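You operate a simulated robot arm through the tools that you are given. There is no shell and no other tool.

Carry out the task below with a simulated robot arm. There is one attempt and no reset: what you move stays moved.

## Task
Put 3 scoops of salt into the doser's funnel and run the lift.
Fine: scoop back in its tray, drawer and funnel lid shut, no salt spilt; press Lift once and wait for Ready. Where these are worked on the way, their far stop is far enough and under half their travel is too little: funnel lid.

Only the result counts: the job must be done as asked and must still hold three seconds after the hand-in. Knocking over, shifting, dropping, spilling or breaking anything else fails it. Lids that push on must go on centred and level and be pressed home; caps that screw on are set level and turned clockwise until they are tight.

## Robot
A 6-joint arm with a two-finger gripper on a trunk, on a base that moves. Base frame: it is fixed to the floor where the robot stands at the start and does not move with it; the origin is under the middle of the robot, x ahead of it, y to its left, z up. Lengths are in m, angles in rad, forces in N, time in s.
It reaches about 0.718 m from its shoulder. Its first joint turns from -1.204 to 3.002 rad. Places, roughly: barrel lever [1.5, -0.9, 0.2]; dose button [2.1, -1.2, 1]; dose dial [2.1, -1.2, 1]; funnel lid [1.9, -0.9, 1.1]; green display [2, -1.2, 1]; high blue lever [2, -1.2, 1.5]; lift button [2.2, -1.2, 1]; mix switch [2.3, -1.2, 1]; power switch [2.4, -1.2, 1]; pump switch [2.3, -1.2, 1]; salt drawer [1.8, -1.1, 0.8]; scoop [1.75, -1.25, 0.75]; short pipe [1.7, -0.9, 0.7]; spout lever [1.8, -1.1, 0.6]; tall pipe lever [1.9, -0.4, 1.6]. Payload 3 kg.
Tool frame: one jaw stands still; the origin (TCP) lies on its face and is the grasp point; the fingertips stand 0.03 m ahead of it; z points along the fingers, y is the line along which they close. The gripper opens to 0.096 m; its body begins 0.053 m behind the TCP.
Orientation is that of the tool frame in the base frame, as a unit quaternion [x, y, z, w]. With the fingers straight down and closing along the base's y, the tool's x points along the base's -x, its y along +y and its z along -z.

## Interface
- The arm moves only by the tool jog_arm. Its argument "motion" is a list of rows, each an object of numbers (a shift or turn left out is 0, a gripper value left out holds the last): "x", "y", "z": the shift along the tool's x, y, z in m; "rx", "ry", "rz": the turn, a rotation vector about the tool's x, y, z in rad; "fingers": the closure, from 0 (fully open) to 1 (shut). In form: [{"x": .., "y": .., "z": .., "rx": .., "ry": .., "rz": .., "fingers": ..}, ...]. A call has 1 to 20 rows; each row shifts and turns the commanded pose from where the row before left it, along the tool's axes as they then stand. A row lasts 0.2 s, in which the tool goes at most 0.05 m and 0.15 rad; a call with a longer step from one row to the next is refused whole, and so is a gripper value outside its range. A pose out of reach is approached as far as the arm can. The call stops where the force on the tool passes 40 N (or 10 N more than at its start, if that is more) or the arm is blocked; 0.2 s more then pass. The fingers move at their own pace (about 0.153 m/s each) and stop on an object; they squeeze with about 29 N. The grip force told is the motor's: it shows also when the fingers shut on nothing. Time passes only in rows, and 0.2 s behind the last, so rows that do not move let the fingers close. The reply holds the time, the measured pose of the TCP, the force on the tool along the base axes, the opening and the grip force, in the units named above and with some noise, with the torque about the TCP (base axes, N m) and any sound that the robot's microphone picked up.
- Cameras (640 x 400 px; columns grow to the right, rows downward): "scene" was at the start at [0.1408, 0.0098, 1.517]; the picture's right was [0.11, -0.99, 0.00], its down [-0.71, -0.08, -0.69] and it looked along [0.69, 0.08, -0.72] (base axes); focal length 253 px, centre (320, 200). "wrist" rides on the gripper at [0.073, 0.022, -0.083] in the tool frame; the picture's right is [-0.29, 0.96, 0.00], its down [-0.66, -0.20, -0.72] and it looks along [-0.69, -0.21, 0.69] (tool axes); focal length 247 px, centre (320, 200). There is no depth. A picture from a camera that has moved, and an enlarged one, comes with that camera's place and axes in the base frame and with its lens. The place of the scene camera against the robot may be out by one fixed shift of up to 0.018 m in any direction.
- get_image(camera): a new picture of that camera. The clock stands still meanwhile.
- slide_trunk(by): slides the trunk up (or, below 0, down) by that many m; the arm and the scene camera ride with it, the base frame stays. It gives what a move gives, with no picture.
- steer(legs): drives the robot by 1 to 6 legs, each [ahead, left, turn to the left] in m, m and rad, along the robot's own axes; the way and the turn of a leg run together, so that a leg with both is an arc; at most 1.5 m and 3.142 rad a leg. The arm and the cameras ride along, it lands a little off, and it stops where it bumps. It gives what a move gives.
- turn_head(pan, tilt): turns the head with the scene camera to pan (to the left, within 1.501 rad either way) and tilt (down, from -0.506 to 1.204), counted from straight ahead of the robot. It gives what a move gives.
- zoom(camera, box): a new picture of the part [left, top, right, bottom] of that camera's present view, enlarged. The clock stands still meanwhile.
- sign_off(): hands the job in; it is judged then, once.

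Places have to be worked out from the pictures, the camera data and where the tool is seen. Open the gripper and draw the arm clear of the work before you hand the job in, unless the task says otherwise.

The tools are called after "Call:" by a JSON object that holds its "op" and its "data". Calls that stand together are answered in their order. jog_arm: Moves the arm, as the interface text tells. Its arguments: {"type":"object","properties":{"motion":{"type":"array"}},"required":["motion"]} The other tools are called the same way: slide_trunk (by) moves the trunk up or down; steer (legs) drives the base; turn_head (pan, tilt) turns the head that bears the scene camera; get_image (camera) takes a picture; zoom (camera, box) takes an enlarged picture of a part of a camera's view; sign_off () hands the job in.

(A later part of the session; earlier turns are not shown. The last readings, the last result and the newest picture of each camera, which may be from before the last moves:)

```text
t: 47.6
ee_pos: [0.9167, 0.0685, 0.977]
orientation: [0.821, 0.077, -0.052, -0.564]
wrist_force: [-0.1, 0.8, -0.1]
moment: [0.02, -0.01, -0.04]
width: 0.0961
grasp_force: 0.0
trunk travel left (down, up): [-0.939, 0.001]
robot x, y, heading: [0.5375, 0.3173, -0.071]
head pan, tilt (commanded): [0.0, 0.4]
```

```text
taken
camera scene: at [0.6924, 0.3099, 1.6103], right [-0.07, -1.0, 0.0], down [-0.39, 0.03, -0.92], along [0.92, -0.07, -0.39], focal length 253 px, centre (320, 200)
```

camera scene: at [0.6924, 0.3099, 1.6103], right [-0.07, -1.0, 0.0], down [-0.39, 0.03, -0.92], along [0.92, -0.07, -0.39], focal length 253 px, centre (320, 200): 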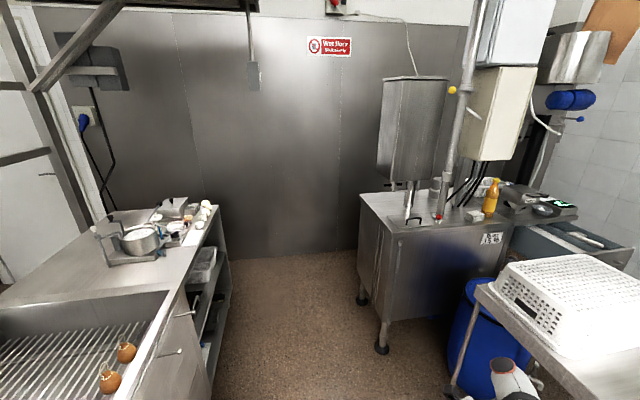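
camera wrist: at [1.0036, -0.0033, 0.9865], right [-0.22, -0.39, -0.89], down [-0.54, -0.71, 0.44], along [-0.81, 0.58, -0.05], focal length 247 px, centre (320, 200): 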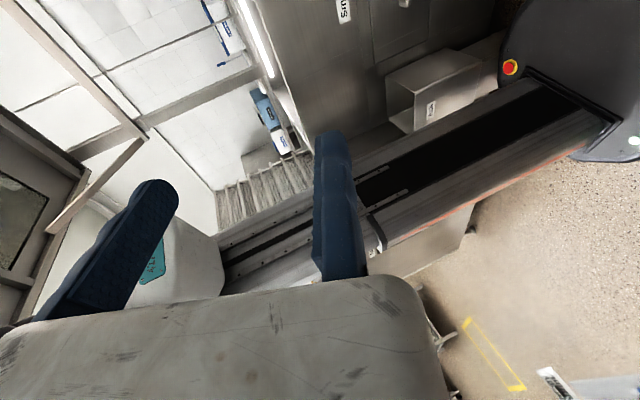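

The bin still stands where it was (its front edge at y≈0.56, touched only). The back wall is at x≈2.95 and the counter's rear legs at x≈2.3, so there's a ~0.65 m corridor behind the counter. I straighten up, drive ahead along the aisle and look behind the counter.

Call:
{"op": "steer", "data": {"legs": [[0.05, -0.06, 0.071], [0.75, 0.1, 0.0]]}}

Call:
{"op": "turn_head", "data": {"pan": -0.4, "tilt": 0.55}}

Call:
{"op": "get_image", "data": {"camera": "scene"}}

Call:
{"op": "turn_head", "data": {"pan": -1.0, "tilt": 0.6}}

Call:
{"op": "get_image", "data": {"camera": "scene"}}

```text
t: 52.4
ee_pos: [1.7419, 0.1314, 0.9769]
orientation: [0.818, 0.106, -0.068, -0.562]
wrist_force: [1.3, -0.2, 0.3]
moment: [0.04, -0.01, -0.03]
width: 0.0961
grasp_force: 0.0
trunk travel left (down, up): [-0.939, 0.001]
robot x, y, heading: [1.3485, 0.352, -0.0]
head pan, tilt (commanded): [0.0, 0.4]
```

```text
t: 53.3
ee_pos: [1.7421, 0.1317, 0.9775]
orientation: [0.818, 0.105, -0.07, -0.561]
wrist_force: [-0.2, 0.2, 0.3]
moment: [-0.03, -0.01, 0.03]
width: 0.096
grasp_force: 0.0
trunk travel left (down, up): [-0.939, 0.001]
robot x, y, heading: [1.3483, 0.3567, -0.001]
head pan, tilt (commanded): [-0.4, 0.55]
```

```text
taken
camera scene: at [1.4918, 0.3213, 1.5967], right [-0.39, -0.92, 0.0], down [-0.48, 0.2, -0.85], along [0.78, -0.33, -0.52], focal length 253 px, centre (320, 200)
```

scene: 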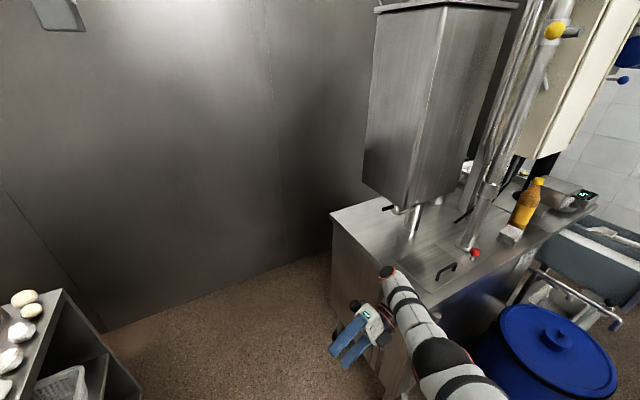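

```text
t: 54.3
ee_pos: [1.7416, 0.131, 0.9779]
orientation: [0.818, 0.105, -0.07, -0.561]
wrist_force: [-0.5, 0.1, 0.4]
moment: [0.0, 0.01, -0.02]
width: 0.0958
grasp_force: 0.1
trunk travel left (down, up): [-0.939, 0.001]
robot x, y, heading: [1.3495, 0.3583, -0.006]
head pan, tilt (commanded): [-1.0, 0.6]
```

```text
taken
camera scene: at [1.4568, 0.2819, 1.5921], right [-0.84, -0.54, 0.0], down [-0.3, 0.48, -0.83], along [0.44, -0.7, -0.56], focal length 253 px, centre (320, 200)
```

scene: 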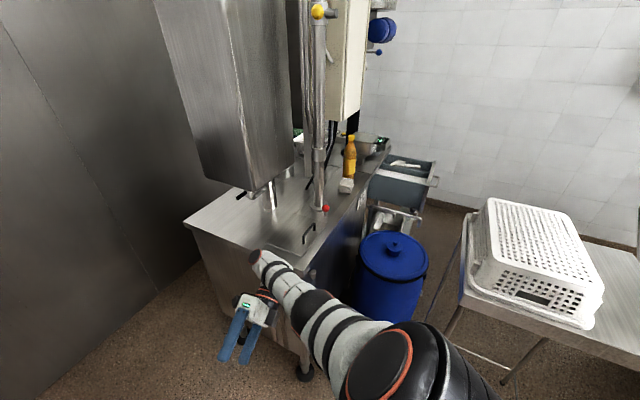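

Behind the counter there is a floor strip to the back wall (wall x≈2.95–3.0, counter back x≈2.33). I drive on to the counter's rear left corner and look along that corridor.

Call:
{"op": "steer", "data": {"legs": [[0.85, 0.08, 0.0]]}}

Call:
{"op": "turn_head", "data": {"pan": -1.1, "tilt": 0.6}}

Call:
{"op": "get_image", "data": {"camera": "scene"}}

Call:
{"op": "turn_head", "data": {"pan": -0.5, "tilt": 0.6}}

Call:
{"op": "get_image", "data": {"camera": "scene"}}

```text
t: 58.8
ee_pos: [2.5891, 0.2096, 0.9779]
orientation: [0.817, 0.108, -0.07, -0.562]
wrist_force: [0.4, -0.1, 0.1]
moment: [-0.03, 0.02, -0.02]
width: 0.096
grasp_force: 0.1
trunk travel left (down, up): [-0.939, 0.001]
robot x, y, heading: [2.1965, 0.4348, -0.003]
head pan, tilt (commanded): [-1.0, 0.6]
```

```text
t: 59.5
ee_pos: [2.5899, 0.21, 0.9771]
orientation: [0.818, 0.106, -0.071, -0.561]
wrist_force: [0.6, 0.5, 0.1]
moment: [0.0, 0.05, 0.0]
width: 0.0959
grasp_force: 0.1
trunk travel left (down, up): [-0.939, 0.001]
robot x, y, heading: [2.1944, 0.4349, -0.001]
head pan, tilt (commanded): [-1.1, 0.6]
```

```text
taken
camera scene: at [2.2966, 0.3552, 1.5921], right [-0.89, -0.45, 0.0], down [-0.26, 0.5, -0.82], along [0.37, -0.74, -0.57], focal length 253 px, centre (320, 200)
```

scene: 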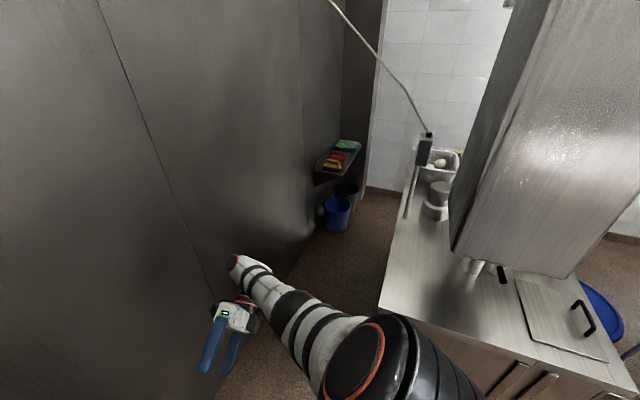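

```text
t: 60.5
ee_pos: [2.59, 0.2102, 0.9783]
orientation: [0.818, 0.106, -0.072, -0.561]
wrist_force: [-0.5, -0.7, 0.3]
moment: [0.05, 0.02, -0.02]
width: 0.0958
grasp_force: 0.0
trunk travel left (down, up): [-0.939, 0.001]
robot x, y, heading: [2.1951, 0.4349, 0.002]
head pan, tilt (commanded): [-0.499, 0.6]
```

```text
taken
camera scene: at [2.3337, 0.3914, 1.5921], right [-0.48, -0.88, 0.0], down [-0.5, 0.27, -0.83], along [0.72, -0.4, -0.56], focal length 253 px, centre (320, 200)
```

scene: 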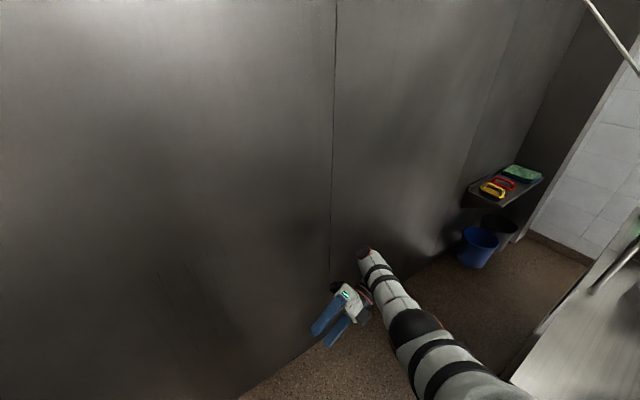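

There is a corridor behind the counter, with a wall shelf and two buckets at its far end. I zoom in to measure those and the counter's rear right corner.

Call:
{"op": "turn_head", "data": {"pan": -1.1, "tilt": 0.45}}

Call:
{"op": "get_image", "data": {"camera": "scene"}}

Call:
{"op": "zoom", "data": {"camera": "scene", "box": [290, 140, 490, 265]}}

```text
t: 61.5
ee_pos: [2.5894, 0.2094, 0.9778]
orientation: [0.818, 0.106, -0.071, -0.561]
wrist_force: [0.9, -0.3, 0.0]
moment: [0.01, 0.01, 0.02]
width: 0.0963
grasp_force: 0.1
trunk travel left (down, up): [-0.939, 0.001]
robot x, y, heading: [2.198, 0.4365, -0.001]
head pan, tilt (commanded): [-1.1, 0.45]
```

```text
taken
camera scene: at [2.298, 0.3521, 1.6057], right [-0.89, -0.45, 0.0], down [-0.2, 0.39, -0.9], along [0.41, -0.8, -0.44], focal length 253 px, centre (320, 200)
```

scene: 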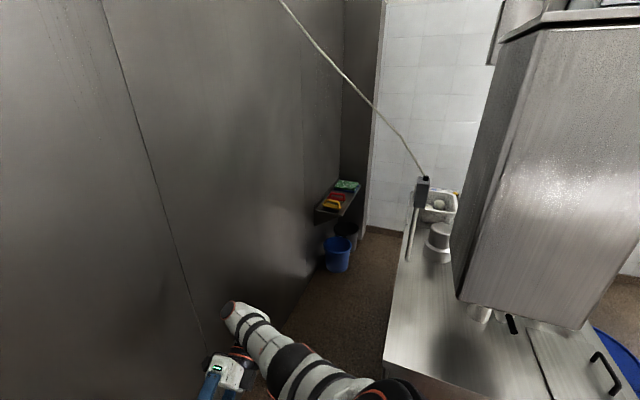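

```text
3.20 times, centred on (390, 202) of scene
camera zoom: at [2.298, 0.3521, 1.6057], right [-0.89, -0.45, 0.0], down [-0.2, 0.39, -0.9], along [0.41, -0.8, -0.44], focal length 810 px, centre (96, 192)
```

zoom: 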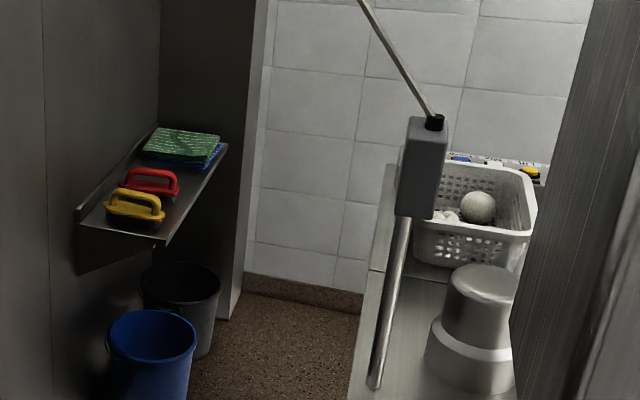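

The route behind the counter looks passable: counter's rear corner ≈ (2.45,−1.22), bucket edge ≈ (2.89,−1.38), a shelf at z≈0.7 on the wall and a cable hanging from the wall to the post at (2.35,−0.52). I first bring the arm back to its compact starting posture (fingers down, camera forward).

Call:
{"op": "jog_arm", "data": {"motion": [{"rx": -0.15, "y": -0.01}, {"rx": -0.15, "y": -0.01}, {"rx": -0.15, "y": -0.01}, {"rx": -0.15, "y": -0.01}, {"rx": -0.15}, {"rx": -0.15}, {"rx": -0.15}, {"rx": -0.15}, {"rz": -0.15}, {"rz": -0.15}, {"rz": -0.15}, {"rz": -0.15}, {"rz": -0.15}, {"rz": -0.15}, {"rz": -0.15}, {"rz": -0.15}, {"rz": -0.15}, {"rz": -0.15}]}}

Call:
{"op": "jog_arm", "data": {"motion": [{"rz": -0.15}, {"rz": -0.15}, {"rz": -0.15}, {"rz": -0.15}, {"rz": -0.15}, {"rz": -0.15}, {"rz": -0.15}, {"rz": -0.15}, {"rz": -0.15}]}}

Call:
{"op": "get_image", "data": {"camera": "scene"}}

```text
t: 65.3
ee_pos: [2.6095, 0.2105, 0.9751]
orientation: [0.638, 0.77, 0.002, 0.0]
wrist_force: [-0.6, 0.0, -0.2]
moment: [0.04, 0.03, 0.01]
width: 0.0964
grasp_force: 0.0
out of reach, approached as far as the arm can: row 2, 3, 4, 5
trunk travel left (down, up): [-0.939, 0.001]
robot x, y, heading: [2.1937, 0.434, -0.001]
head pan, tilt (commanded): [-1.1, 0.45]
```

```text
t: 67.3
ee_pos: [2.6093, 0.2108, 0.9731]
orientation: [0.017, 1.0, 0.003, 0.002]
wrist_force: [-0.4, 1.2, -0.4]
moment: [0.02, 0.02, -0.01]
width: 0.096
grasp_force: 0.2
trunk travel left (down, up): [-0.939, 0.001]
robot x, y, heading: [2.1968, 0.4342, 0.002]
head pan, tilt (commanded): [-1.1, 0.45]
```

```text
taken
camera scene: at [2.298, 0.352, 1.6057], right [-0.89, -0.45, 0.0], down [-0.2, 0.39, -0.9], along [0.41, -0.8, -0.44], focal length 253 px, centre (320, 200)
```

scene: 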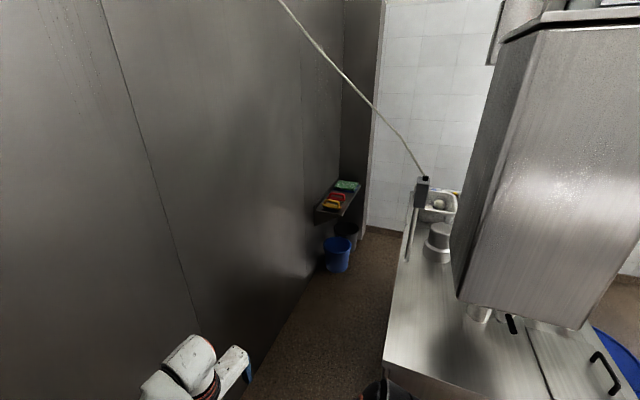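

The arm is back in its compact fingers-down pose. Before choosing where to rotate, I look left and ahead at the area beyond the left counter's end.

Call:
{"op": "turn_head", "data": {"pan": 0.9, "tilt": 0.7}}

Call:
{"op": "get_image", "data": {"camera": "scene"}}

Call:
{"op": "turn_head", "data": {"pan": 0.1, "tilt": 0.9}}

Call:
{"op": "get_image", "data": {"camera": "scene"}}

```text
t: 69.2
ee_pos: [2.6095, 0.2115, 0.9731]
orientation: [0.019, 1.0, 0.003, 0.001]
wrist_force: [-0.3, 0.0, 0.8]
moment: [0.0, -0.01, 0.01]
width: 0.0957
grasp_force: 0.0
trunk travel left (down, up): [-0.939, 0.001]
robot x, y, heading: [2.1938, 0.4299, 0.002]
head pan, tilt (commanded): [0.901, 0.7]
```

```text
taken
camera scene: at [2.3091, 0.5005, 1.5835], right [0.78, -0.62, 0.0], down [-0.4, -0.5, -0.77], along [0.48, 0.6, -0.64], focal length 253 px, centre (320, 200)
```

scene: 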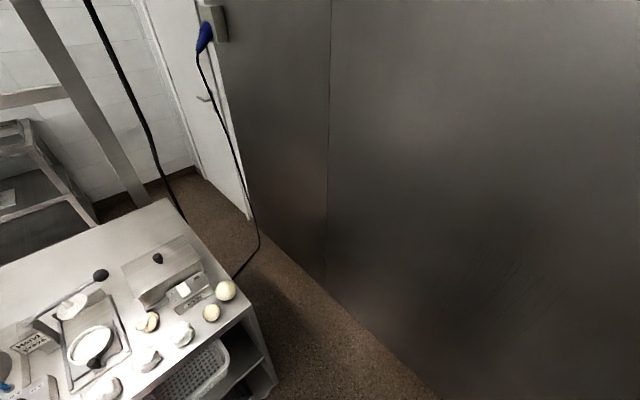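

```text
t: 70.4
ee_pos: [2.6082, 0.2115, 0.9725]
orientation: [0.02, 1.0, 0.003, 0.002]
wrist_force: [-0.3, -1.1, 0.0]
moment: [-0.02, 0.01, -0.02]
width: 0.0959
grasp_force: 0.0
trunk travel left (down, up): [-0.939, 0.001]
robot x, y, heading: [2.1959, 0.4339, -0.001]
head pan, tilt (commanded): [0.099, 0.901]
```

```text
taken
camera scene: at [2.3314, 0.4415, 1.5674], right [0.1, -0.99, 0.0], down [-0.78, -0.08, -0.62], along [0.62, 0.06, -0.78], focal length 253 px, centre (320, 200)
```

scene: 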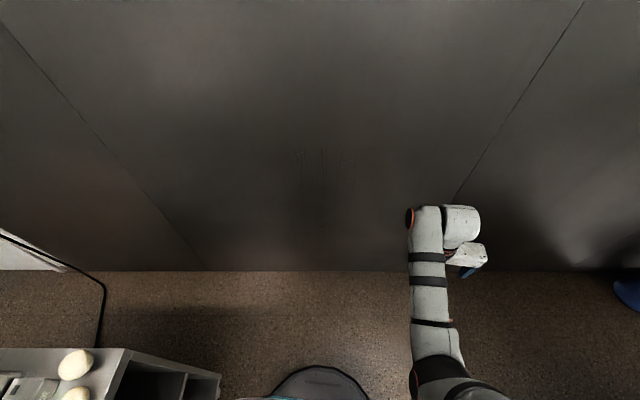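

The region beyond the left counter's end (x 2.4–2.9) is free. I move a little ahead and turn left to face that free strip, so I can then back into the corridor behind the counter with the arm trailing.

Call:
{"op": "steer", "data": {"legs": [[0.1, -0.03, 0.0], [0.0, 0.0, 1.571]]}}

Call:
{"op": "turn_head", "data": {"pan": -1.3, "tilt": 0.9}}

Call:
{"op": "get_image", "data": {"camera": "scene"}}

```text
t: 75.4
ee_pos: [2.5125, 0.8183, 0.9744]
orientation: [-0.698, 0.716, 0.003, -0.001]
wrist_force: [0.4, -0.1, 0.4]
moment: [-0.02, 0.0, 0.0]
width: 0.0961
grasp_force: 0.2
trunk travel left (down, up): [-0.939, 0.001]
robot x, y, heading: [2.2903, 0.4016, 1.577]
head pan, tilt (commanded): [0.099, 0.901]
```

```text
t: 76.9
ee_pos: [2.5133, 0.8206, 0.9735]
orientation: [-0.697, 0.717, 0.003, -0.001]
wrist_force: [-0.3, -0.8, -0.9]
moment: [-0.04, 0.02, 0.03]
width: 0.0962
grasp_force: 0.0
trunk travel left (down, up): [-0.939, 0.001]
robot x, y, heading: [2.294, 0.4017, 1.583]
head pan, tilt (commanded): [-1.3, 0.901]
```

```text
taken
camera scene: at [2.3767, 0.4749, 1.5673], right [0.28, -0.96, 0.0], down [-0.75, -0.22, -0.62], along [0.6, 0.17, -0.78], focal length 253 px, centre (320, 200)
```

scene: 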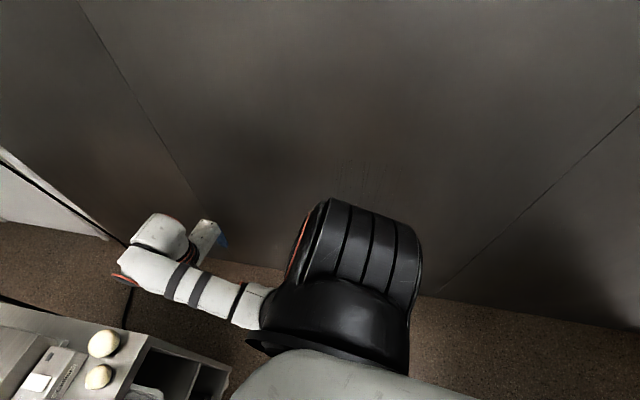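

All clear so far. I shift back-right a bit, turn further left to heading ≈2.21 so that the shoulder does not stick out toward the wall, and position at the mouth of the corridor.

Call:
{"op": "steer", "data": {"legs": [[-0.125, -0.13, 0.0], [0.0, 0.0, 0.627], [-0.188, -0.035, 0.0]]}}

Call:
{"op": "slide_trunk", "data": {"by": -0.3}}

Call:
{"op": "turn_head", "data": {"pan": 1.5, "tilt": 0.6}}

Call:
{"op": "get_image", "data": {"camera": "scene"}}

```text
t: 81.3
ee_pos: [2.4897, 0.6151, 0.972]
orientation: [0.887, -0.462, -0.002, 0.003]
wrist_force: [0.0, -0.2, 0.3]
moment: [-0.01, 0.01, -0.01]
width: 0.0963
grasp_force: 0.1
trunk travel left (down, up): [-0.939, 0.001]
robot x, y, heading: [2.5643, 0.1479, 2.22]
head pan, tilt (commanded): [-1.3, 0.901]
```

```text
t: 84.3
ee_pos: [2.4905, 0.6145, 0.6729]
orientation: [0.887, -0.462, -0.003, 0.002]
wrist_force: [0.1, 0.3, 0.0]
moment: [0.0, -0.03, -0.02]
width: 0.0961
grasp_force: 0.0
trunk travel left (down, up): [-0.639, 0.301]
robot x, y, heading: [2.5634, 0.1525, 2.218]
head pan, tilt (commanded): [-1.3, 0.901]
```

```text
t: 86.7
ee_pos: [2.4902, 0.6142, 0.6735]
orientation: [0.887, -0.462, -0.003, 0.001]
wrist_force: [0.3, 0.2, 0.1]
moment: [-0.01, 0.02, 0.02]
width: 0.0959
grasp_force: 0.1
trunk travel left (down, up): [-0.639, 0.301]
robot x, y, heading: [2.5657, 0.1499, 2.216]
head pan, tilt (commanded): [1.499, 0.6]
```

```text
taken
camera scene: at [2.4694, 0.1426, 1.2921], right [-0.54, 0.84, 0.0], down [0.47, 0.31, -0.83], along [-0.69, -0.45, -0.56], focal length 253 px, centre (320, 200)
```

scene: 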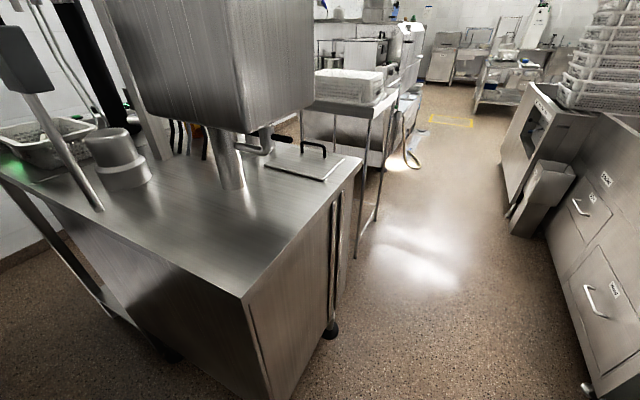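

From here the counter's rear side and corridor are clear. I back along the corridor a first half metre, keeping midway between counter and wall.

Call:
{"op": "steer", "data": {"legs": [[-0.468, 0.21, 0.0]]}}

Call:
{"op": "turn_head", "data": {"pan": 1.5, "tilt": 0.9}}

Call:
{"op": "get_image", "data": {"camera": "scene"}}

Call:
{"op": "turn_head", "data": {"pan": -1.5, "tilt": 0.7}}

Call:
{"op": "get_image", "data": {"camera": "scene"}}

```text
t: 89.8
ee_pos: [2.6063, 0.113, 0.6741]
orientation: [0.886, -0.463, -0.002, 0.001]
wrist_force: [0.2, 0.2, 0.8]
moment: [0.0, -0.02, 0.02]
width: 0.0961
grasp_force: 0.0
trunk travel left (down, up): [-0.639, 0.301]
robot x, y, heading: [2.6779, -0.3524, 2.215]
head pan, tilt (commanded): [1.499, 0.6]
```

```text
t: 90.5
ee_pos: [2.6069, 0.1135, 0.673]
orientation: [0.886, -0.463, -0.002, 0.001]
wrist_force: [-0.2, 0.2, -0.1]
moment: [0.03, -0.02, -0.04]
width: 0.096
grasp_force: 0.1
trunk travel left (down, up): [-0.639, 0.301]
robot x, y, heading: [2.6766, -0.357, 2.214]
head pan, tilt (commanded): [1.499, 0.901]
```

```text
taken
camera scene: at [2.5954, -0.3517, 1.2674], right [-0.54, 0.84, 0.0], down [0.66, 0.42, -0.62], along [-0.52, -0.34, -0.78], focal length 253 px, centre (320, 200)
```

scene: 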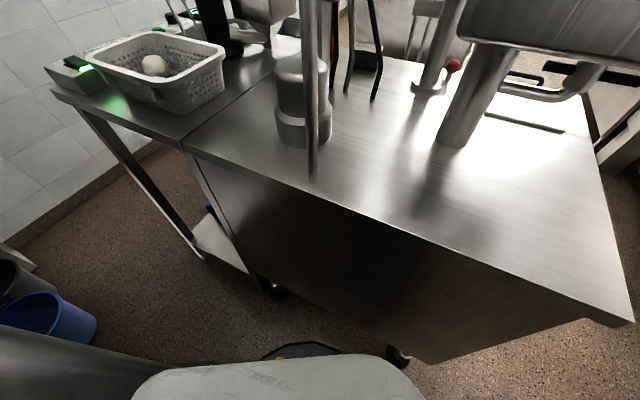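

```text
t: 93.2
ee_pos: [2.6061, 0.1132, 0.674]
orientation: [0.887, -0.462, -0.003, 0.001]
wrist_force: [0.2, -0.1, -0.3]
moment: [-0.01, 0.03, 0.04]
width: 0.096
grasp_force: 0.1
trunk travel left (down, up): [-0.639, 0.301]
robot x, y, heading: [2.6792, -0.3523, 2.218]
head pan, tilt (commanded): [-1.499, 0.7]
```

```text
taken
camera scene: at [2.7229, -0.2548, 1.2835], right [0.66, -0.75, 0.0], down [-0.49, -0.42, -0.76], along [0.58, 0.5, -0.64], focal length 253 px, centre (320, 200)
```

scene: 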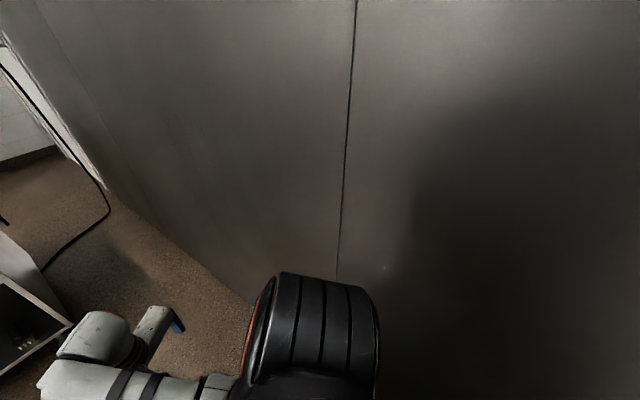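

The view shows unit 2 is an open-legged table (rear right foot ≈ (2.43,−1.22)), with the blue bucket opposite it. I back further along the corridor to measure that bottleneck up close.

Call:
{"op": "steer", "data": {"legs": [[-0.344, 0.209, 0.0]]}}

Call:
{"op": "turn_head", "data": {"pan": 1.5, "tilt": 1.0}}

Call:
{"op": "get_image", "data": {"camera": "scene"}}

Call:
{"op": "turn_head", "data": {"pan": 1.5, "tilt": 0.4}}

Call:
{"op": "get_image", "data": {"camera": "scene"}}

```text
t: 95.7
ee_pos: [2.6461, -0.2851, 0.6743]
orientation: [0.885, -0.466, -0.002, 0.001]
wrist_force: [-0.2, -0.7, -0.1]
moment: [-0.01, -0.01, -0.02]
width: 0.0962
grasp_force: 0.1
trunk travel left (down, up): [-0.639, 0.301]
robot x, y, heading: [2.7172, -0.7499, 2.211]
head pan, tilt (commanded): [-1.499, 0.7]
```

```text
t: 98.2
ee_pos: [2.647, -0.2856, 0.6741]
orientation: [0.885, -0.465, -0.003, 0.001]
wrist_force: [-0.2, -0.6, 0.1]
moment: [-0.02, 0.0, 0.02]
width: 0.096
grasp_force: 0.2
trunk travel left (down, up): [-0.639, 0.301]
robot x, y, heading: [2.7128, -0.7536, 2.208]
head pan, tilt (commanded): [1.499, 1.0]
```

```text
taken
camera scene: at [2.637, -0.7468, 1.2601], right [-0.54, 0.84, 0.0], down [0.71, 0.45, -0.54], along [-0.46, -0.29, -0.84], focal length 253 px, centre (320, 200)
```

scene: 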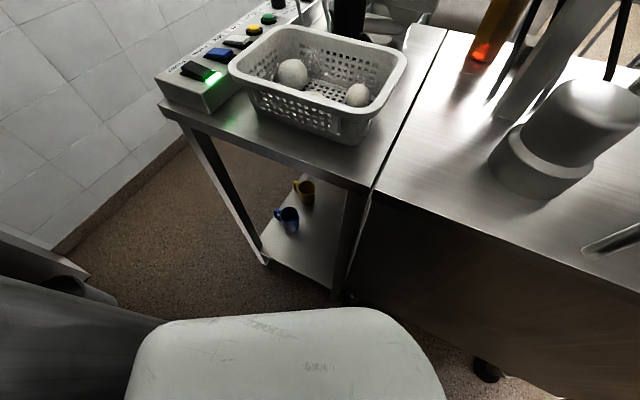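

```text
t: 99.2
ee_pos: [2.6452, -0.2856, 0.6735]
orientation: [0.885, -0.466, -0.003, 0.002]
wrist_force: [0.5, 0.1, -0.2]
moment: [-0.01, -0.03, 0.0]
width: 0.096
grasp_force: 0.1
trunk travel left (down, up): [-0.639, 0.301]
robot x, y, heading: [2.7147, -0.7489, 2.206]
head pan, tilt (commanded): [1.499, 0.4]
```

```text
taken
camera scene: at [2.6177, -0.7592, 1.3103], right [-0.54, 0.84, 0.0], down [0.33, 0.21, -0.92], along [-0.78, -0.49, -0.39], focal length 253 px, centre (320, 200)
```

scene: 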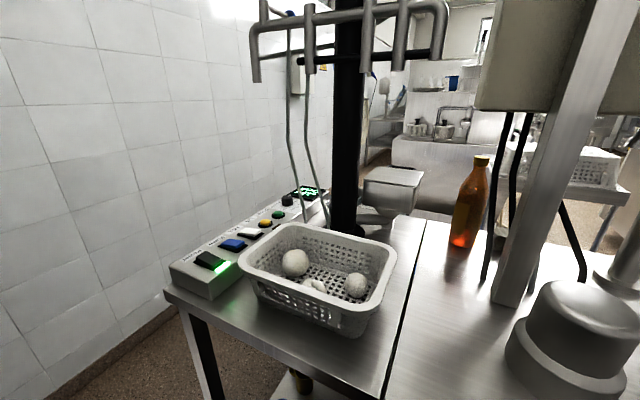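

Both known bottlenecks are tight, so I need accurate numbers for the bucket. I go forward again to y≈−0.4, where the bucket was visible, and zoom.

Call:
{"op": "steer", "data": {"legs": [[0.3, -0.18, 0.0]]}}

Call:
{"op": "turn_head", "data": {"pan": 1.5, "tilt": 0.9}}

Call:
{"op": "zoom", "data": {"camera": "scene", "box": [0, 200, 240, 350]}}

Call:
{"op": "turn_head", "data": {"pan": 1.5, "tilt": 0.6}}

Call:
{"op": "get_image", "data": {"camera": "scene"}}

```text
t: 101.5
ee_pos: [2.6091, 0.0649, 0.6741]
orientation: [0.886, -0.463, -0.003, 0.002]
wrist_force: [-0.7, -1.2, 0.6]
moment: [0.01, -0.02, 0.02]
width: 0.096
grasp_force: 0.1
trunk travel left (down, up): [-0.639, 0.301]
robot x, y, heading: [2.6813, -0.3987, 2.216]
head pan, tilt (commanded): [1.499, 0.4]
```

```text
t: 102.5
ee_pos: [2.6069, 0.0648, 0.6731]
orientation: [0.886, -0.463, -0.003, 0.002]
wrist_force: [-0.5, 0.6, 0.3]
moment: [0.01, 0.0, 0.01]
width: 0.0962
grasp_force: 0.1
trunk travel left (down, up): [-0.639, 0.301]
robot x, y, heading: [2.6817, -0.4005, 2.215]
head pan, tilt (commanded): [1.499, 0.901]
```

```text
2.67 times, centred on (120, 275) of scene
camera zoom: at [2.5954, -0.4, 1.2674], right [-0.54, 0.84, 0.0], down [0.66, 0.42, -0.62], along [-0.52, -0.34, -0.78], focal length 675 px, centre (853, 0)
```

zoom: 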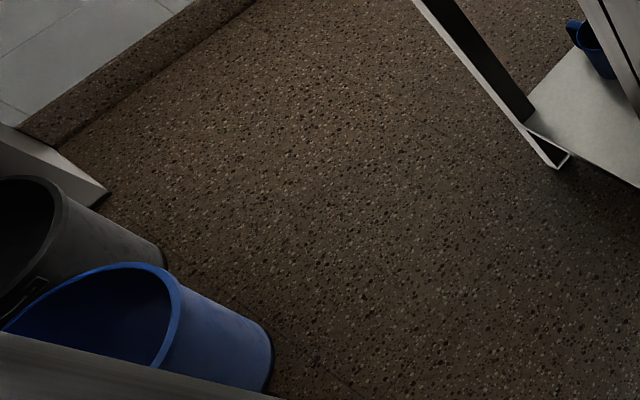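

```text
t: 103.3
ee_pos: [2.6077, 0.0639, 0.6731]
orientation: [0.886, -0.463, -0.002, 0.001]
wrist_force: [-0.6, 0.1, -0.1]
moment: [0.0, 0.0, 0.03]
width: 0.096
grasp_force: 0.0
trunk travel left (down, up): [-0.639, 0.301]
robot x, y, heading: [2.6774, -0.4007, 2.21]
head pan, tilt (commanded): [1.499, 0.6]
```

```text
taken
camera scene: at [2.5846, -0.4069, 1.2921], right [-0.54, 0.84, 0.0], down [0.48, 0.31, -0.82], along [-0.69, -0.45, -0.57], focal length 253 px, centre (320, 200)
```

scene: 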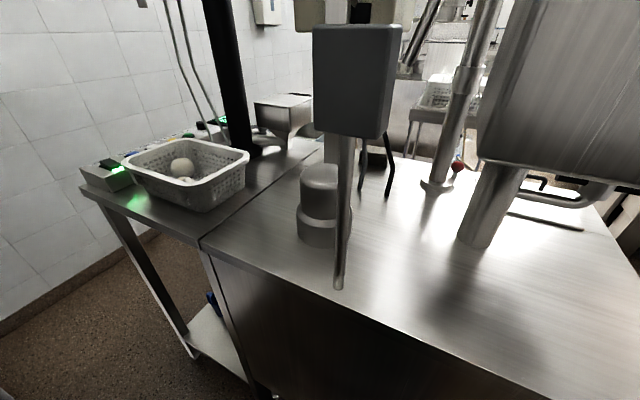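

The zoom gives a floor gap between the table foot (≈2.43,−1.21) and the bucket's bottom edge (≈2.93,−1.35) of about 0.52 m, against my 0.50 m base. I zoom tighter for accurate values.

Call:
{"op": "turn_head", "data": {"pan": 1.5, "tilt": 0.95}}

Call:
{"op": "zoom", "data": {"camera": "scene", "box": [0, 260, 128, 340]}}

Call:
{"op": "zoom", "data": {"camera": "scene", "box": [160, 190, 288, 270]}}

```text
t: 104.1
ee_pos: [2.6073, 0.0647, 0.6743]
orientation: [0.886, -0.464, -0.002, 0.002]
wrist_force: [-0.1, 0.1, -0.9]
moment: [0.0, -0.01, 0.03]
width: 0.096
grasp_force: 0.1
trunk travel left (down, up): [-0.639, 0.301]
robot x, y, heading: [2.6735, -0.4002, 2.214]
head pan, tilt (commanded): [1.499, 0.949]
```

```text
5.00 times, centred on (64, 300) of scene
camera zoom: at [2.5977, -0.3985, 1.2638], right [-0.54, 0.84, 0.0], down [0.68, 0.44, -0.58], along [-0.49, -0.32, -0.81], focal length 1265 px, centre (1600, -300)
```

zoom: 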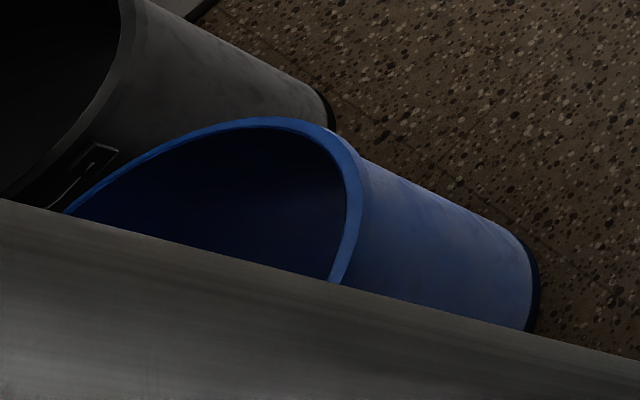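

```text
5.00 times, centred on (224, 230) of scene
camera zoom: at [2.5977, -0.3985, 1.2638], right [-0.54, 0.84, 0.0], down [0.68, 0.44, -0.58], along [-0.49, -0.32, -0.81], focal length 1265 px, centre (800, 50)
```

zoom: 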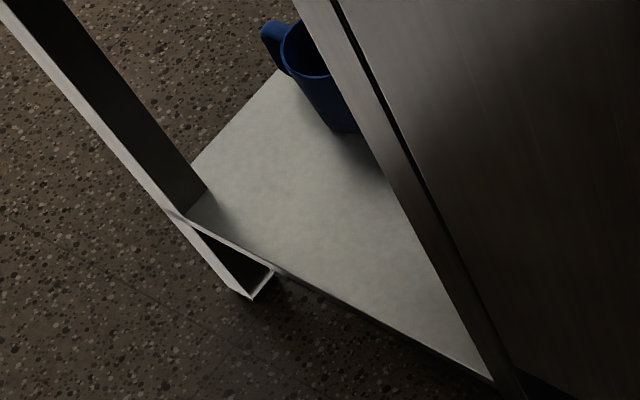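

The bucket–foot gap is about 0.47–0.50 m at base height: too risky for a light bucket. A better option may be the pocket between table, barrel and counter front-left, which would bring the shoulder close to the drawer and funnel (and the Lift button is reachable from behind the counter). I drive back out of the corridor.

Call:
{"op": "steer", "data": {"legs": [[0.506, -0.241, 0.0], [0.188, 0.035, 0.0], [0.0, 0.0, -0.627]]}}

Call:
{"op": "slide_trunk", "data": {"by": 0.3}}

```text
t: 110.2
ee_pos: [2.6439, 0.6955, 0.6744]
orientation: [-0.699, 0.715, 0.003, -0.001]
wrist_force: [-0.5, -0.2, 0.5]
moment: [0.02, -0.01, 0.0]
width: 0.0963
grasp_force: 0.0
trunk travel left (down, up): [-0.639, 0.301]
robot x, y, heading: [2.4221, 0.2809, 1.578]
head pan, tilt (commanded): [1.499, 0.949]
```

```text
t: 113.2
ee_pos: [2.6467, 0.6957, 0.9737]
orientation: [-0.698, 0.716, 0.003, -0.001]
wrist_force: [0.8, -1.4, 0.3]
moment: [0.01, -0.02, 0.03]
width: 0.0962
grasp_force: 0.1
trunk travel left (down, up): [-0.939, 0.001]
robot x, y, heading: [2.4265, 0.2772, 1.583]
head pan, tilt (commanded): [1.499, 0.949]
```

Now I turn back to heading 0 and reverse into the aisle in front of the counter's left end, to measure the pocket between table, barrel and counter.

Call:
{"op": "steer", "data": {"legs": [[0.124, 0.133, 0.0], [0.0, 0.0, -1.58], [-0.8, -0.1, 0.0]]}}

Call:
{"op": "turn_head", "data": {"pan": -1.2, "tilt": 0.95}}

Call:
{"op": "get_image", "data": {"camera": "scene"}}

Call:
{"op": "get_image", "data": {"camera": "wrist"}}

```text
t: 122.5
ee_pos: [1.9087, 0.0767, 0.9737]
orientation: [0.018, 1.0, 0.003, 0.002]
wrist_force: [-0.4, 0.2, -0.5]
moment: [-0.01, -0.02, 0.02]
width: 0.0962
grasp_force: 0.0
trunk travel left (down, up): [-0.939, 0.001]
robot x, y, heading: [1.4933, 0.3004, 0.004]
head pan, tilt (commanded): [1.499, 0.949]
```

```text
t: 124.9
ee_pos: [1.9083, 0.0761, 0.9738]
orientation: [0.016, 1.0, 0.002, 0.001]
wrist_force: [1.0, 0.4, -0.3]
moment: [-0.02, 0.05, 0.01]
width: 0.096
grasp_force: 0.0
trunk travel left (down, up): [-0.939, 0.001]
robot x, y, heading: [1.4964, 0.295, -0.002]
head pan, tilt (commanded): [-1.201, 0.949]
```

```text
taken
camera scene: at [1.5809, 0.2305, 1.5637], right [-0.93, -0.36, 0.0], down [-0.3, 0.76, -0.58], along [0.21, -0.54, -0.81], focal length 253 px, centre (320, 200)
```

scene: 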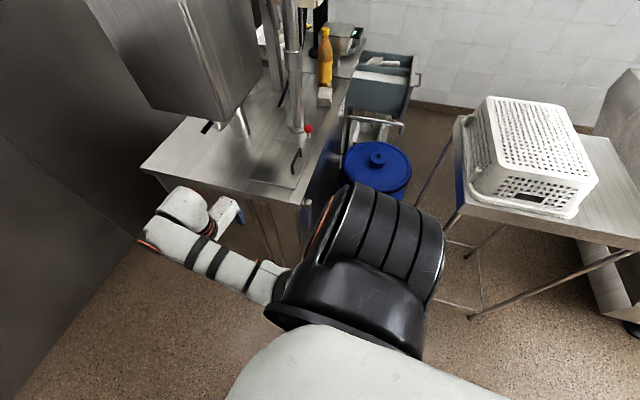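

```text
taken
camera wrist: at [1.8358, 0.1004, 1.0564], right [0.33, 0.95, 0.01], down [0.65, -0.23, 0.72], along [0.69, -0.23, -0.69], focal length 247 px, centre (320, 200)
```

wrist: 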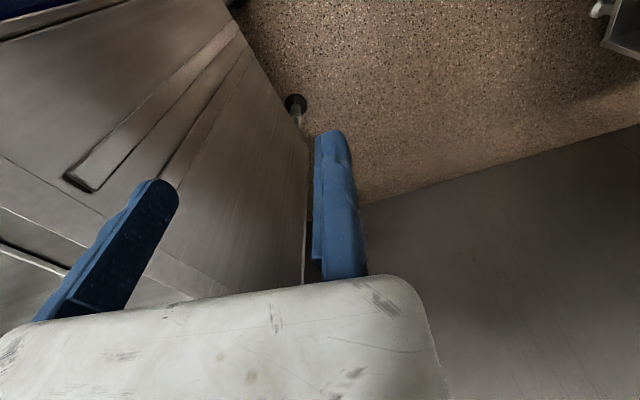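

The barrel (r≈0.17 at (1.64,−0.71)) blocks that pocket too. Before deciding, I test how far the arm truly reaches: I turn the fingers forward in the free space ahead and stretch out.

Call:
{"op": "jog_arm", "data": {"motion": [{"ry": -0.15}, {"ry": -0.15}, {"ry": -0.15}, {"ry": -0.15}, {"ry": -0.15}, {"ry": -0.15}, {"ry": -0.15}, {"ry": -0.15}, {"ry": -0.15}, {"ry": -0.15}]}}

Call:
{"op": "get_image", "data": {"camera": "scene"}}

```text
t: 127.1
ee_pos: [1.9084, 0.0756, 0.9751]
orientation: [0.014, 0.73, -0.011, 0.683]
wrist_force: [0.5, 0.6, 0.3]
moment: [-0.03, -0.02, 0.0]
width: 0.0963
grasp_force: 0.1
out of reach, approached as far as the arm can: row 9
trunk travel left (down, up): [-0.939, 0.001]
robot x, y, heading: [1.4942, 0.3003, 0.007]
head pan, tilt (commanded): [-1.201, 0.949]
```

```text
taken
camera scene: at [1.5811, 0.2298, 1.5637], right [-0.93, -0.36, 0.0], down [-0.3, 0.76, -0.58], along [0.21, -0.54, -0.81], focal length 253 px, centre (320, 200)
```

scene: 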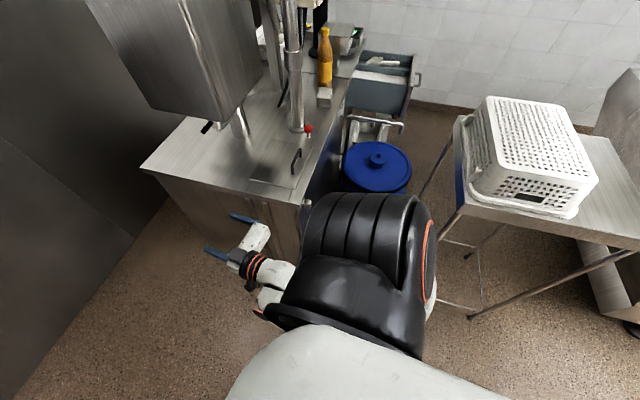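

The arm folded into another configuration with fingers forward. I now extend straight ahead to find the true reach limit.

Call:
{"op": "jog_arm", "data": {"motion": [{"z": 0.045}, {"z": 0.045}, {"z": 0.045}, {"z": 0.045}, {"z": 0.045}, {"z": 0.045}, {"z": 0.045}, {"z": 0.045}, {"z": 0.045}, {"z": 0.045}]}}

Call:
{"op": "get_image", "data": {"camera": "scene"}}

```text
t: 129.3
ee_pos: [2.1715, 0.0747, 1.0259]
orientation: [0.015, 0.731, -0.011, 0.682]
wrist_force: [0.9, -0.2, 0.3]
moment: [0.02, 0.01, 0.0]
width: 0.0962
grasp_force: 0.1
out of reach, approached as far as the arm can: row 5, 6, 7, 8, 9, 10
trunk travel left (down, up): [-0.939, 0.001]
robot x, y, heading: [1.4953, 0.2976, 0.002]
head pan, tilt (commanded): [-1.201, 0.949]
```

```text
taken
camera scene: at [1.5815, 0.2302, 1.5637], right [-0.93, -0.36, 0.0], down [-0.3, 0.76, -0.58], along [0.21, -0.54, -0.81], focal length 253 px, centre (320, 200)
```

scene: 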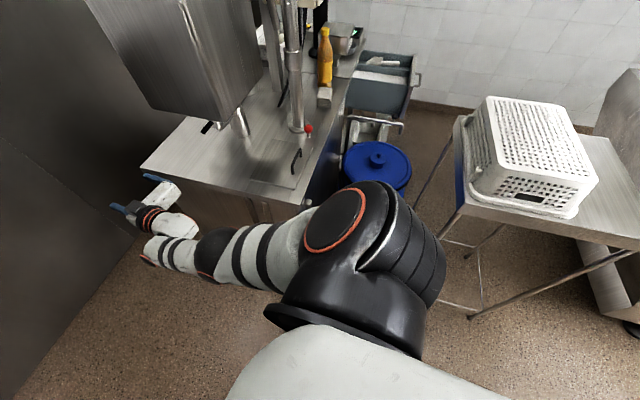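

The arm reached 0.676 m ahead of the base centre at z≈1.03. I check a second point higher up to locate the shoulder.

Call:
{"op": "jog_arm", "data": {"motion": [{"x": -0.045, "z": -0.01}, {"x": -0.045, "z": -0.01}, {"x": -0.045}, {"x": -0.045}, {"x": -0.045}, {"x": -0.045}, {"x": -0.045}, {"x": -0.045}, {"z": 0.04}, {"z": 0.04}, {"z": 0.04}, {"z": 0.04}, {"z": 0.04}]}}

Call:
{"op": "get_image", "data": {"camera": "scene"}}

```text
t: 132.1
ee_pos: [2.2685, 0.0579, 1.2149]
orientation: [0.014, 0.731, -0.01, 0.682]
wrist_force: [-0.3, -0.4, 0.2]
moment: [-0.01, -0.02, 0.0]
width: 0.096
grasp_force: 0.0
out of reach, approached as far as the arm can: row 1, 2, 3, 4, 5, 6, 10, 11, 12, 13
trunk travel left (down, up): [-0.939, 0.001]
robot x, y, heading: [1.4944, 0.2996, 0.0]
head pan, tilt (commanded): [-1.201, 0.949]
```

```text
taken
camera scene: at [1.5814, 0.2303, 1.5637], right [-0.93, -0.36, 0.0], down [-0.3, 0.76, -0.58], along [0.21, -0.54, -0.81], focal length 253 px, centre (320, 200)
```

scene: 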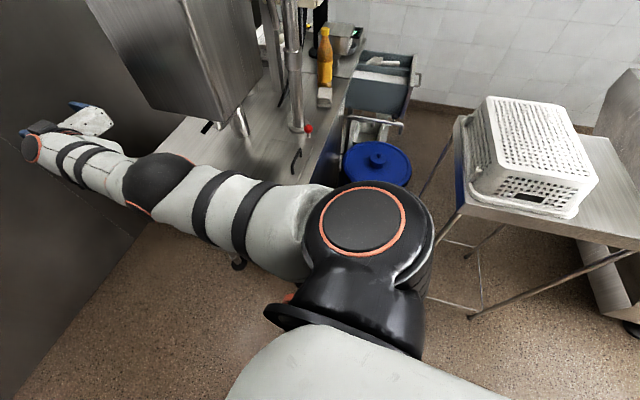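

Shoulder ≈ (0.09, −0.24) from the base centre, at z≈1.435 with the trunk up, reach 0.718. The right-hand side of the doser is the only place from which drawer, funnel and panel are all in reach, so I'll inspect the bottleneck at the bucket closely with the exact wrist camera. First I fold the arm back to fingers-down.

Call:
{"op": "jog_arm", "data": {"motion": [{"z": -0.045}, {"z": -0.045}, {"z": -0.045}, {"z": -0.045, "x": 0.03}, {"z": -0.045, "x": 0.04}, {"z": -0.045, "x": 0.04}, {"z": -0.04, "x": 0.04}, {"z": -0.03, "x": 0.04}, {"ry": 0.15}, {"ry": 0.15}, {"ry": 0.15}, {"ry": 0.15}, {"ry": 0.15}, {"ry": 0.15}, {"ry": 0.15}, {"ry": 0.15}, {"ry": 0.15}, {"ry": 0.15}]}}

Call:
{"op": "get_image", "data": {"camera": "scene"}}

```text
refused: row 4 steps farther than a row can; nothing moved
```

```text
taken
camera scene: at [1.5814, 0.2303, 1.5637], right [-0.93, -0.36, 0.0], down [-0.3, 0.76, -0.58], along [0.21, -0.54, -0.81], focal length 253 px, centre (320, 200)
```

scene: 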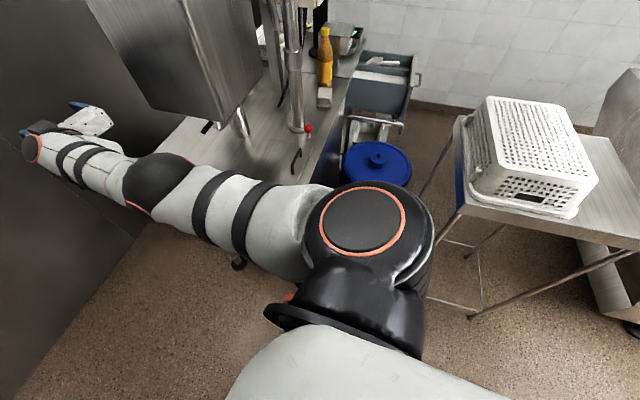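

The step limit applies to the combined shift; I repeat with smaller steps.

Call:
{"op": "jog_arm", "data": {"motion": [{"z": -0.045}, {"z": -0.045}, {"z": -0.045}, {"z": -0.035, "x": 0.03}, {"z": -0.035, "x": 0.03}, {"z": -0.035, "x": 0.03}, {"z": -0.035, "x": 0.03}, {"z": -0.035, "x": 0.03}, {"z": -0.035, "x": 0.03}, {"x": 0.045}]}}

Call:
{"op": "jog_arm", "data": {"motion": [{"ry": 0.15}, {"ry": 0.15}, {"ry": 0.15}, {"ry": 0.15}, {"ry": 0.15}, {"ry": 0.15}, {"ry": 0.15}, {"ry": 0.15}, {"ry": 0.15}, {"ry": 0.15}]}}

Call:
{"op": "get_image", "data": {"camera": "scene"}}

```text
t: 134.3
ee_pos: [1.9078, 0.0726, 1.0109]
orientation: [0.013, 0.733, -0.011, 0.681]
wrist_force: [1.4, 0.3, 0.1]
moment: [-0.01, 0.05, 0.03]
width: 0.0959
grasp_force: 0.1
out of reach, approached as far as the arm can: row 9
trunk travel left (down, up): [-0.939, 0.001]
robot x, y, heading: [1.4916, 0.297, 0.004]
head pan, tilt (commanded): [-1.201, 0.949]
```

```text
t: 136.5
ee_pos: [1.9127, 0.0838, 1.0126]
orientation: [0.017, 1.0, 0.001, 0.0]
wrist_force: [-0.5, -0.6, 0.1]
moment: [0.02, 0.0, 0.0]
width: 0.0961
grasp_force: 0.0
out of reach, approached as far as the arm can: row 1
trunk travel left (down, up): [-0.939, 0.001]
robot x, y, heading: [1.4942, 0.2988, 0.004]
head pan, tilt (commanded): [-1.201, 0.949]
```

```text
taken
camera scene: at [1.5825, 0.2304, 1.5636], right [-0.93, -0.36, 0.0], down [-0.3, 0.76, -0.58], along [0.21, -0.54, -0.81], focal length 253 px, centre (320, 200)
```

scene: 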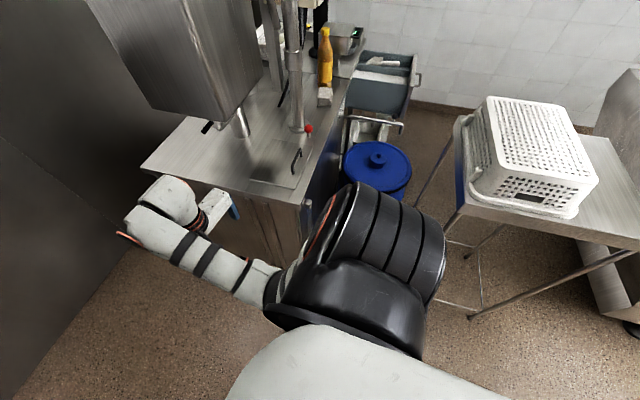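

Arm is folded with fingers down again. Now I drive to the corridor mouth again, this time turning right so that the arm and wrist camera lead.

Call:
{"op": "steer", "data": {"legs": [[0.856, 0.08, 0.0], [0.0, 0.0, -0.5], [0.176, 0.096, 0.0], [0.0, 0.0, -0.5]]}}

Call:
{"op": "slide_trunk", "data": {"by": -0.3}}

Call:
{"op": "get_image", "data": {"camera": "wrist"}}

```text
t: 145.1
ee_pos: [2.5833, -0.0852, 1.0126]
orientation: [0.499, 0.867, 0.0, 0.003]
wrist_force: [0.3, -0.3, -0.4]
moment: [0.01, 0.02, 0.02]
width: 0.0963
grasp_force: 0.1
trunk travel left (down, up): [-0.939, 0.001]
robot x, y, heading: [2.5404, 0.3842, -1.004]
head pan, tilt (commanded): [-1.201, 0.949]
```

```text
t: 148.1
ee_pos: [2.5821, -0.0829, 0.7146]
orientation: [0.498, 0.867, 0.0, 0.003]
wrist_force: [0.2, 0.0, -0.9]
moment: [-0.02, 0.03, -0.02]
width: 0.0961
grasp_force: 0.0
trunk travel left (down, up): [-0.639, 0.301]
robot x, y, heading: [2.5394, 0.3828, -1.007]
head pan, tilt (commanded): [-1.201, 0.949]
```

```text
taken
camera wrist: at [2.5645, -0.0101, 0.796], right [0.97, 0.23, 0.01], down [0.15, -0.67, 0.73], along [0.17, -0.71, -0.69], focal length 247 px, centre (320, 200)
```

wrist: 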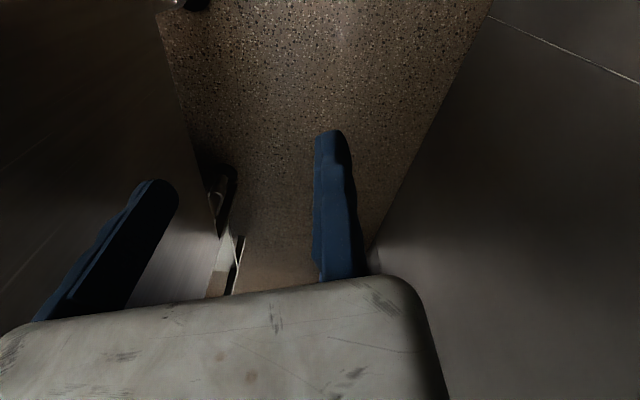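

The corridor floor is clear (wall at x≈3.06–3.09). I drive in forward about 0.83 m and look at the bottleneck with the wrist camera.

Call:
{"op": "steer", "data": {"legs": [[0.779, -0.326, 0.0]]}}

Call:
{"op": "get_image", "data": {"camera": "wrist"}}

Call:
{"op": "turn_head", "data": {"pan": -0.2, "tilt": 0.8}}

Call:
{"op": "get_image", "data": {"camera": "scene"}}

```text
t: 152.5
ee_pos: [2.7149, -0.9069, 0.7137]
orientation: [0.499, 0.867, 0.0, 0.003]
wrist_force: [0.1, -0.2, 0.2]
moment: [-0.01, 0.0, -0.01]
width: 0.096
grasp_force: 0.0
trunk travel left (down, up): [-0.639, 0.301]
robot x, y, heading: [2.6764, -0.4373, -1.008]
head pan, tilt (commanded): [-1.201, 0.949]
```

```text
taken
camera wrist: at [2.6977, -0.8326, 0.7958], right [0.97, 0.23, 0.01], down [0.15, -0.67, 0.73], along [0.17, -0.71, -0.69], focal length 247 px, centre (320, 200)
```

wrist: 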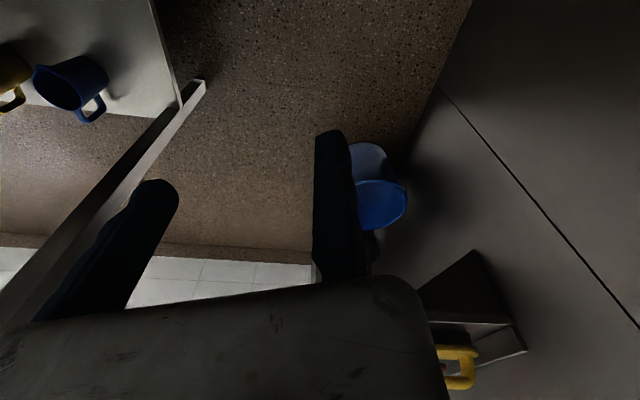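

```text
t: 153.8
ee_pos: [2.7169, -0.9062, 0.7133]
orientation: [0.5, 0.866, 0.0, 0.003]
wrist_force: [0.8, 0.8, -0.2]
moment: [-0.03, -0.01, -0.02]
width: 0.0961
grasp_force: 0.0
trunk travel left (down, up): [-0.639, 0.301]
robot x, y, heading: [2.6752, -0.4415, -1.009]
head pan, tilt (commanded): [-0.201, 0.799]
```

```text
taken
camera scene: at [2.7402, -0.5566, 1.2753], right [-0.94, -0.35, 0.0], down [-0.25, 0.67, -0.7], along [0.25, -0.65, -0.72], focal length 253 px, centre (320, 200)
```

scene: 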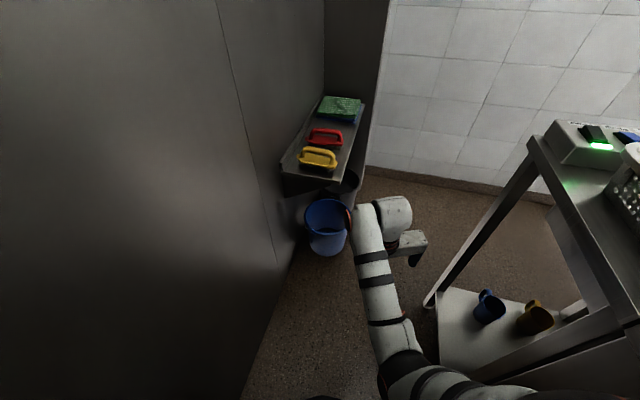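

The wrist camera gives the table foot's outer corner at (2.426,−1.219) and the bucket centre near (3.005,−1.40), radius ≈0.12 at its rim and 0.09–0.10 at the floor: the gap is 0.49–0.51 m against a 0.496 m base. I go closer (y −0.85), raise the trunk past the cable and turn a bit more to the right for a final, closer look.

Call:
{"op": "steer", "data": {"legs": [[0.358, -0.197, 0.0]]}}

Call:
{"op": "slide_trunk", "data": {"by": 0.3}}

Call:
{"op": "steer", "data": {"legs": [[0.0, 0.0, -0.29]]}}

Call:
{"op": "turn_head", "data": {"pan": 0.25, "tilt": 1.0}}

Call:
{"op": "get_image", "data": {"camera": "scene"}}

Call:
{"op": "get_image", "data": {"camera": "wrist"}}

```text
t: 156.3
ee_pos: [2.7478, -1.3181, 0.7134]
orientation: [0.499, 0.867, 0.001, 0.003]
wrist_force: [0.3, 0.1, -0.2]
moment: [0.02, -0.03, 0.0]
width: 0.096
grasp_force: 0.0
trunk travel left (down, up): [-0.639, 0.301]
robot x, y, heading: [2.7084, -0.8486, -1.008]
head pan, tilt (commanded): [-0.201, 0.799]
```

```text
t: 159.3
ee_pos: [2.7476, -1.3188, 1.0135]
orientation: [0.498, 0.867, 0.0, 0.003]
wrist_force: [-1.0, 0.5, -0.1]
moment: [0.04, 0.03, 0.0]
width: 0.0957
grasp_force: 0.1
trunk travel left (down, up): [-0.939, 0.001]
robot x, y, heading: [2.7052, -0.851, -1.009]
head pan, tilt (commanded): [-0.201, 0.799]
```

```text
t: 160.7
ee_pos: [2.6131, -1.3117, 1.0132]
orientation: [0.618, 0.786, 0.0, 0.003]
wrist_force: [-1.0, -0.1, -0.2]
moment: [-0.04, -0.01, 0.03]
width: 0.0961
grasp_force: 0.0
trunk travel left (down, up): [-0.939, 0.001]
robot x, y, heading: [2.7072, -0.8529, -1.298]
head pan, tilt (commanded): [-0.201, 0.799]
```

```text
t: 161.6
ee_pos: [2.6127, -1.3112, 1.0122]
orientation: [0.617, 0.787, 0.0, 0.003]
wrist_force: [-0.2, 0.3, 0.5]
moment: [0.0, 0.04, -0.01]
width: 0.0957
grasp_force: 0.1
trunk travel left (down, up): [-0.939, 0.001]
robot x, y, heading: [2.7055, -0.847, -1.297]
head pan, tilt (commanded): [0.25, 1.0]
```

```text
taken
camera scene: at [2.7653, -0.959, 1.5602], right [-0.87, -0.5, 0.0], down [-0.42, 0.73, -0.54], along [0.27, -0.47, -0.84], focal length 253 px, centre (320, 200)
```

scene: 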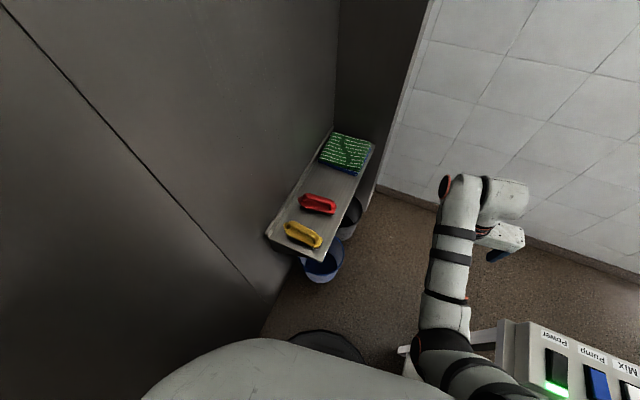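

```text
taken
camera wrist: at [2.6176, -1.2347, 1.0959], right [1.0, -0.06, 0.01], down [-0.04, -0.69, 0.73], along [-0.04, -0.72, -0.69], focal length 247 px, centre (320, 200)
```

wrist: 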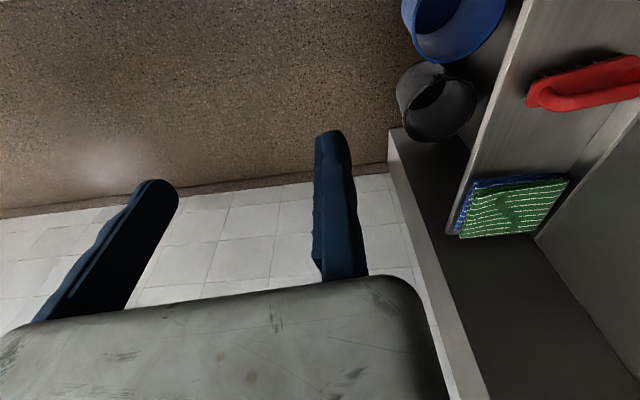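

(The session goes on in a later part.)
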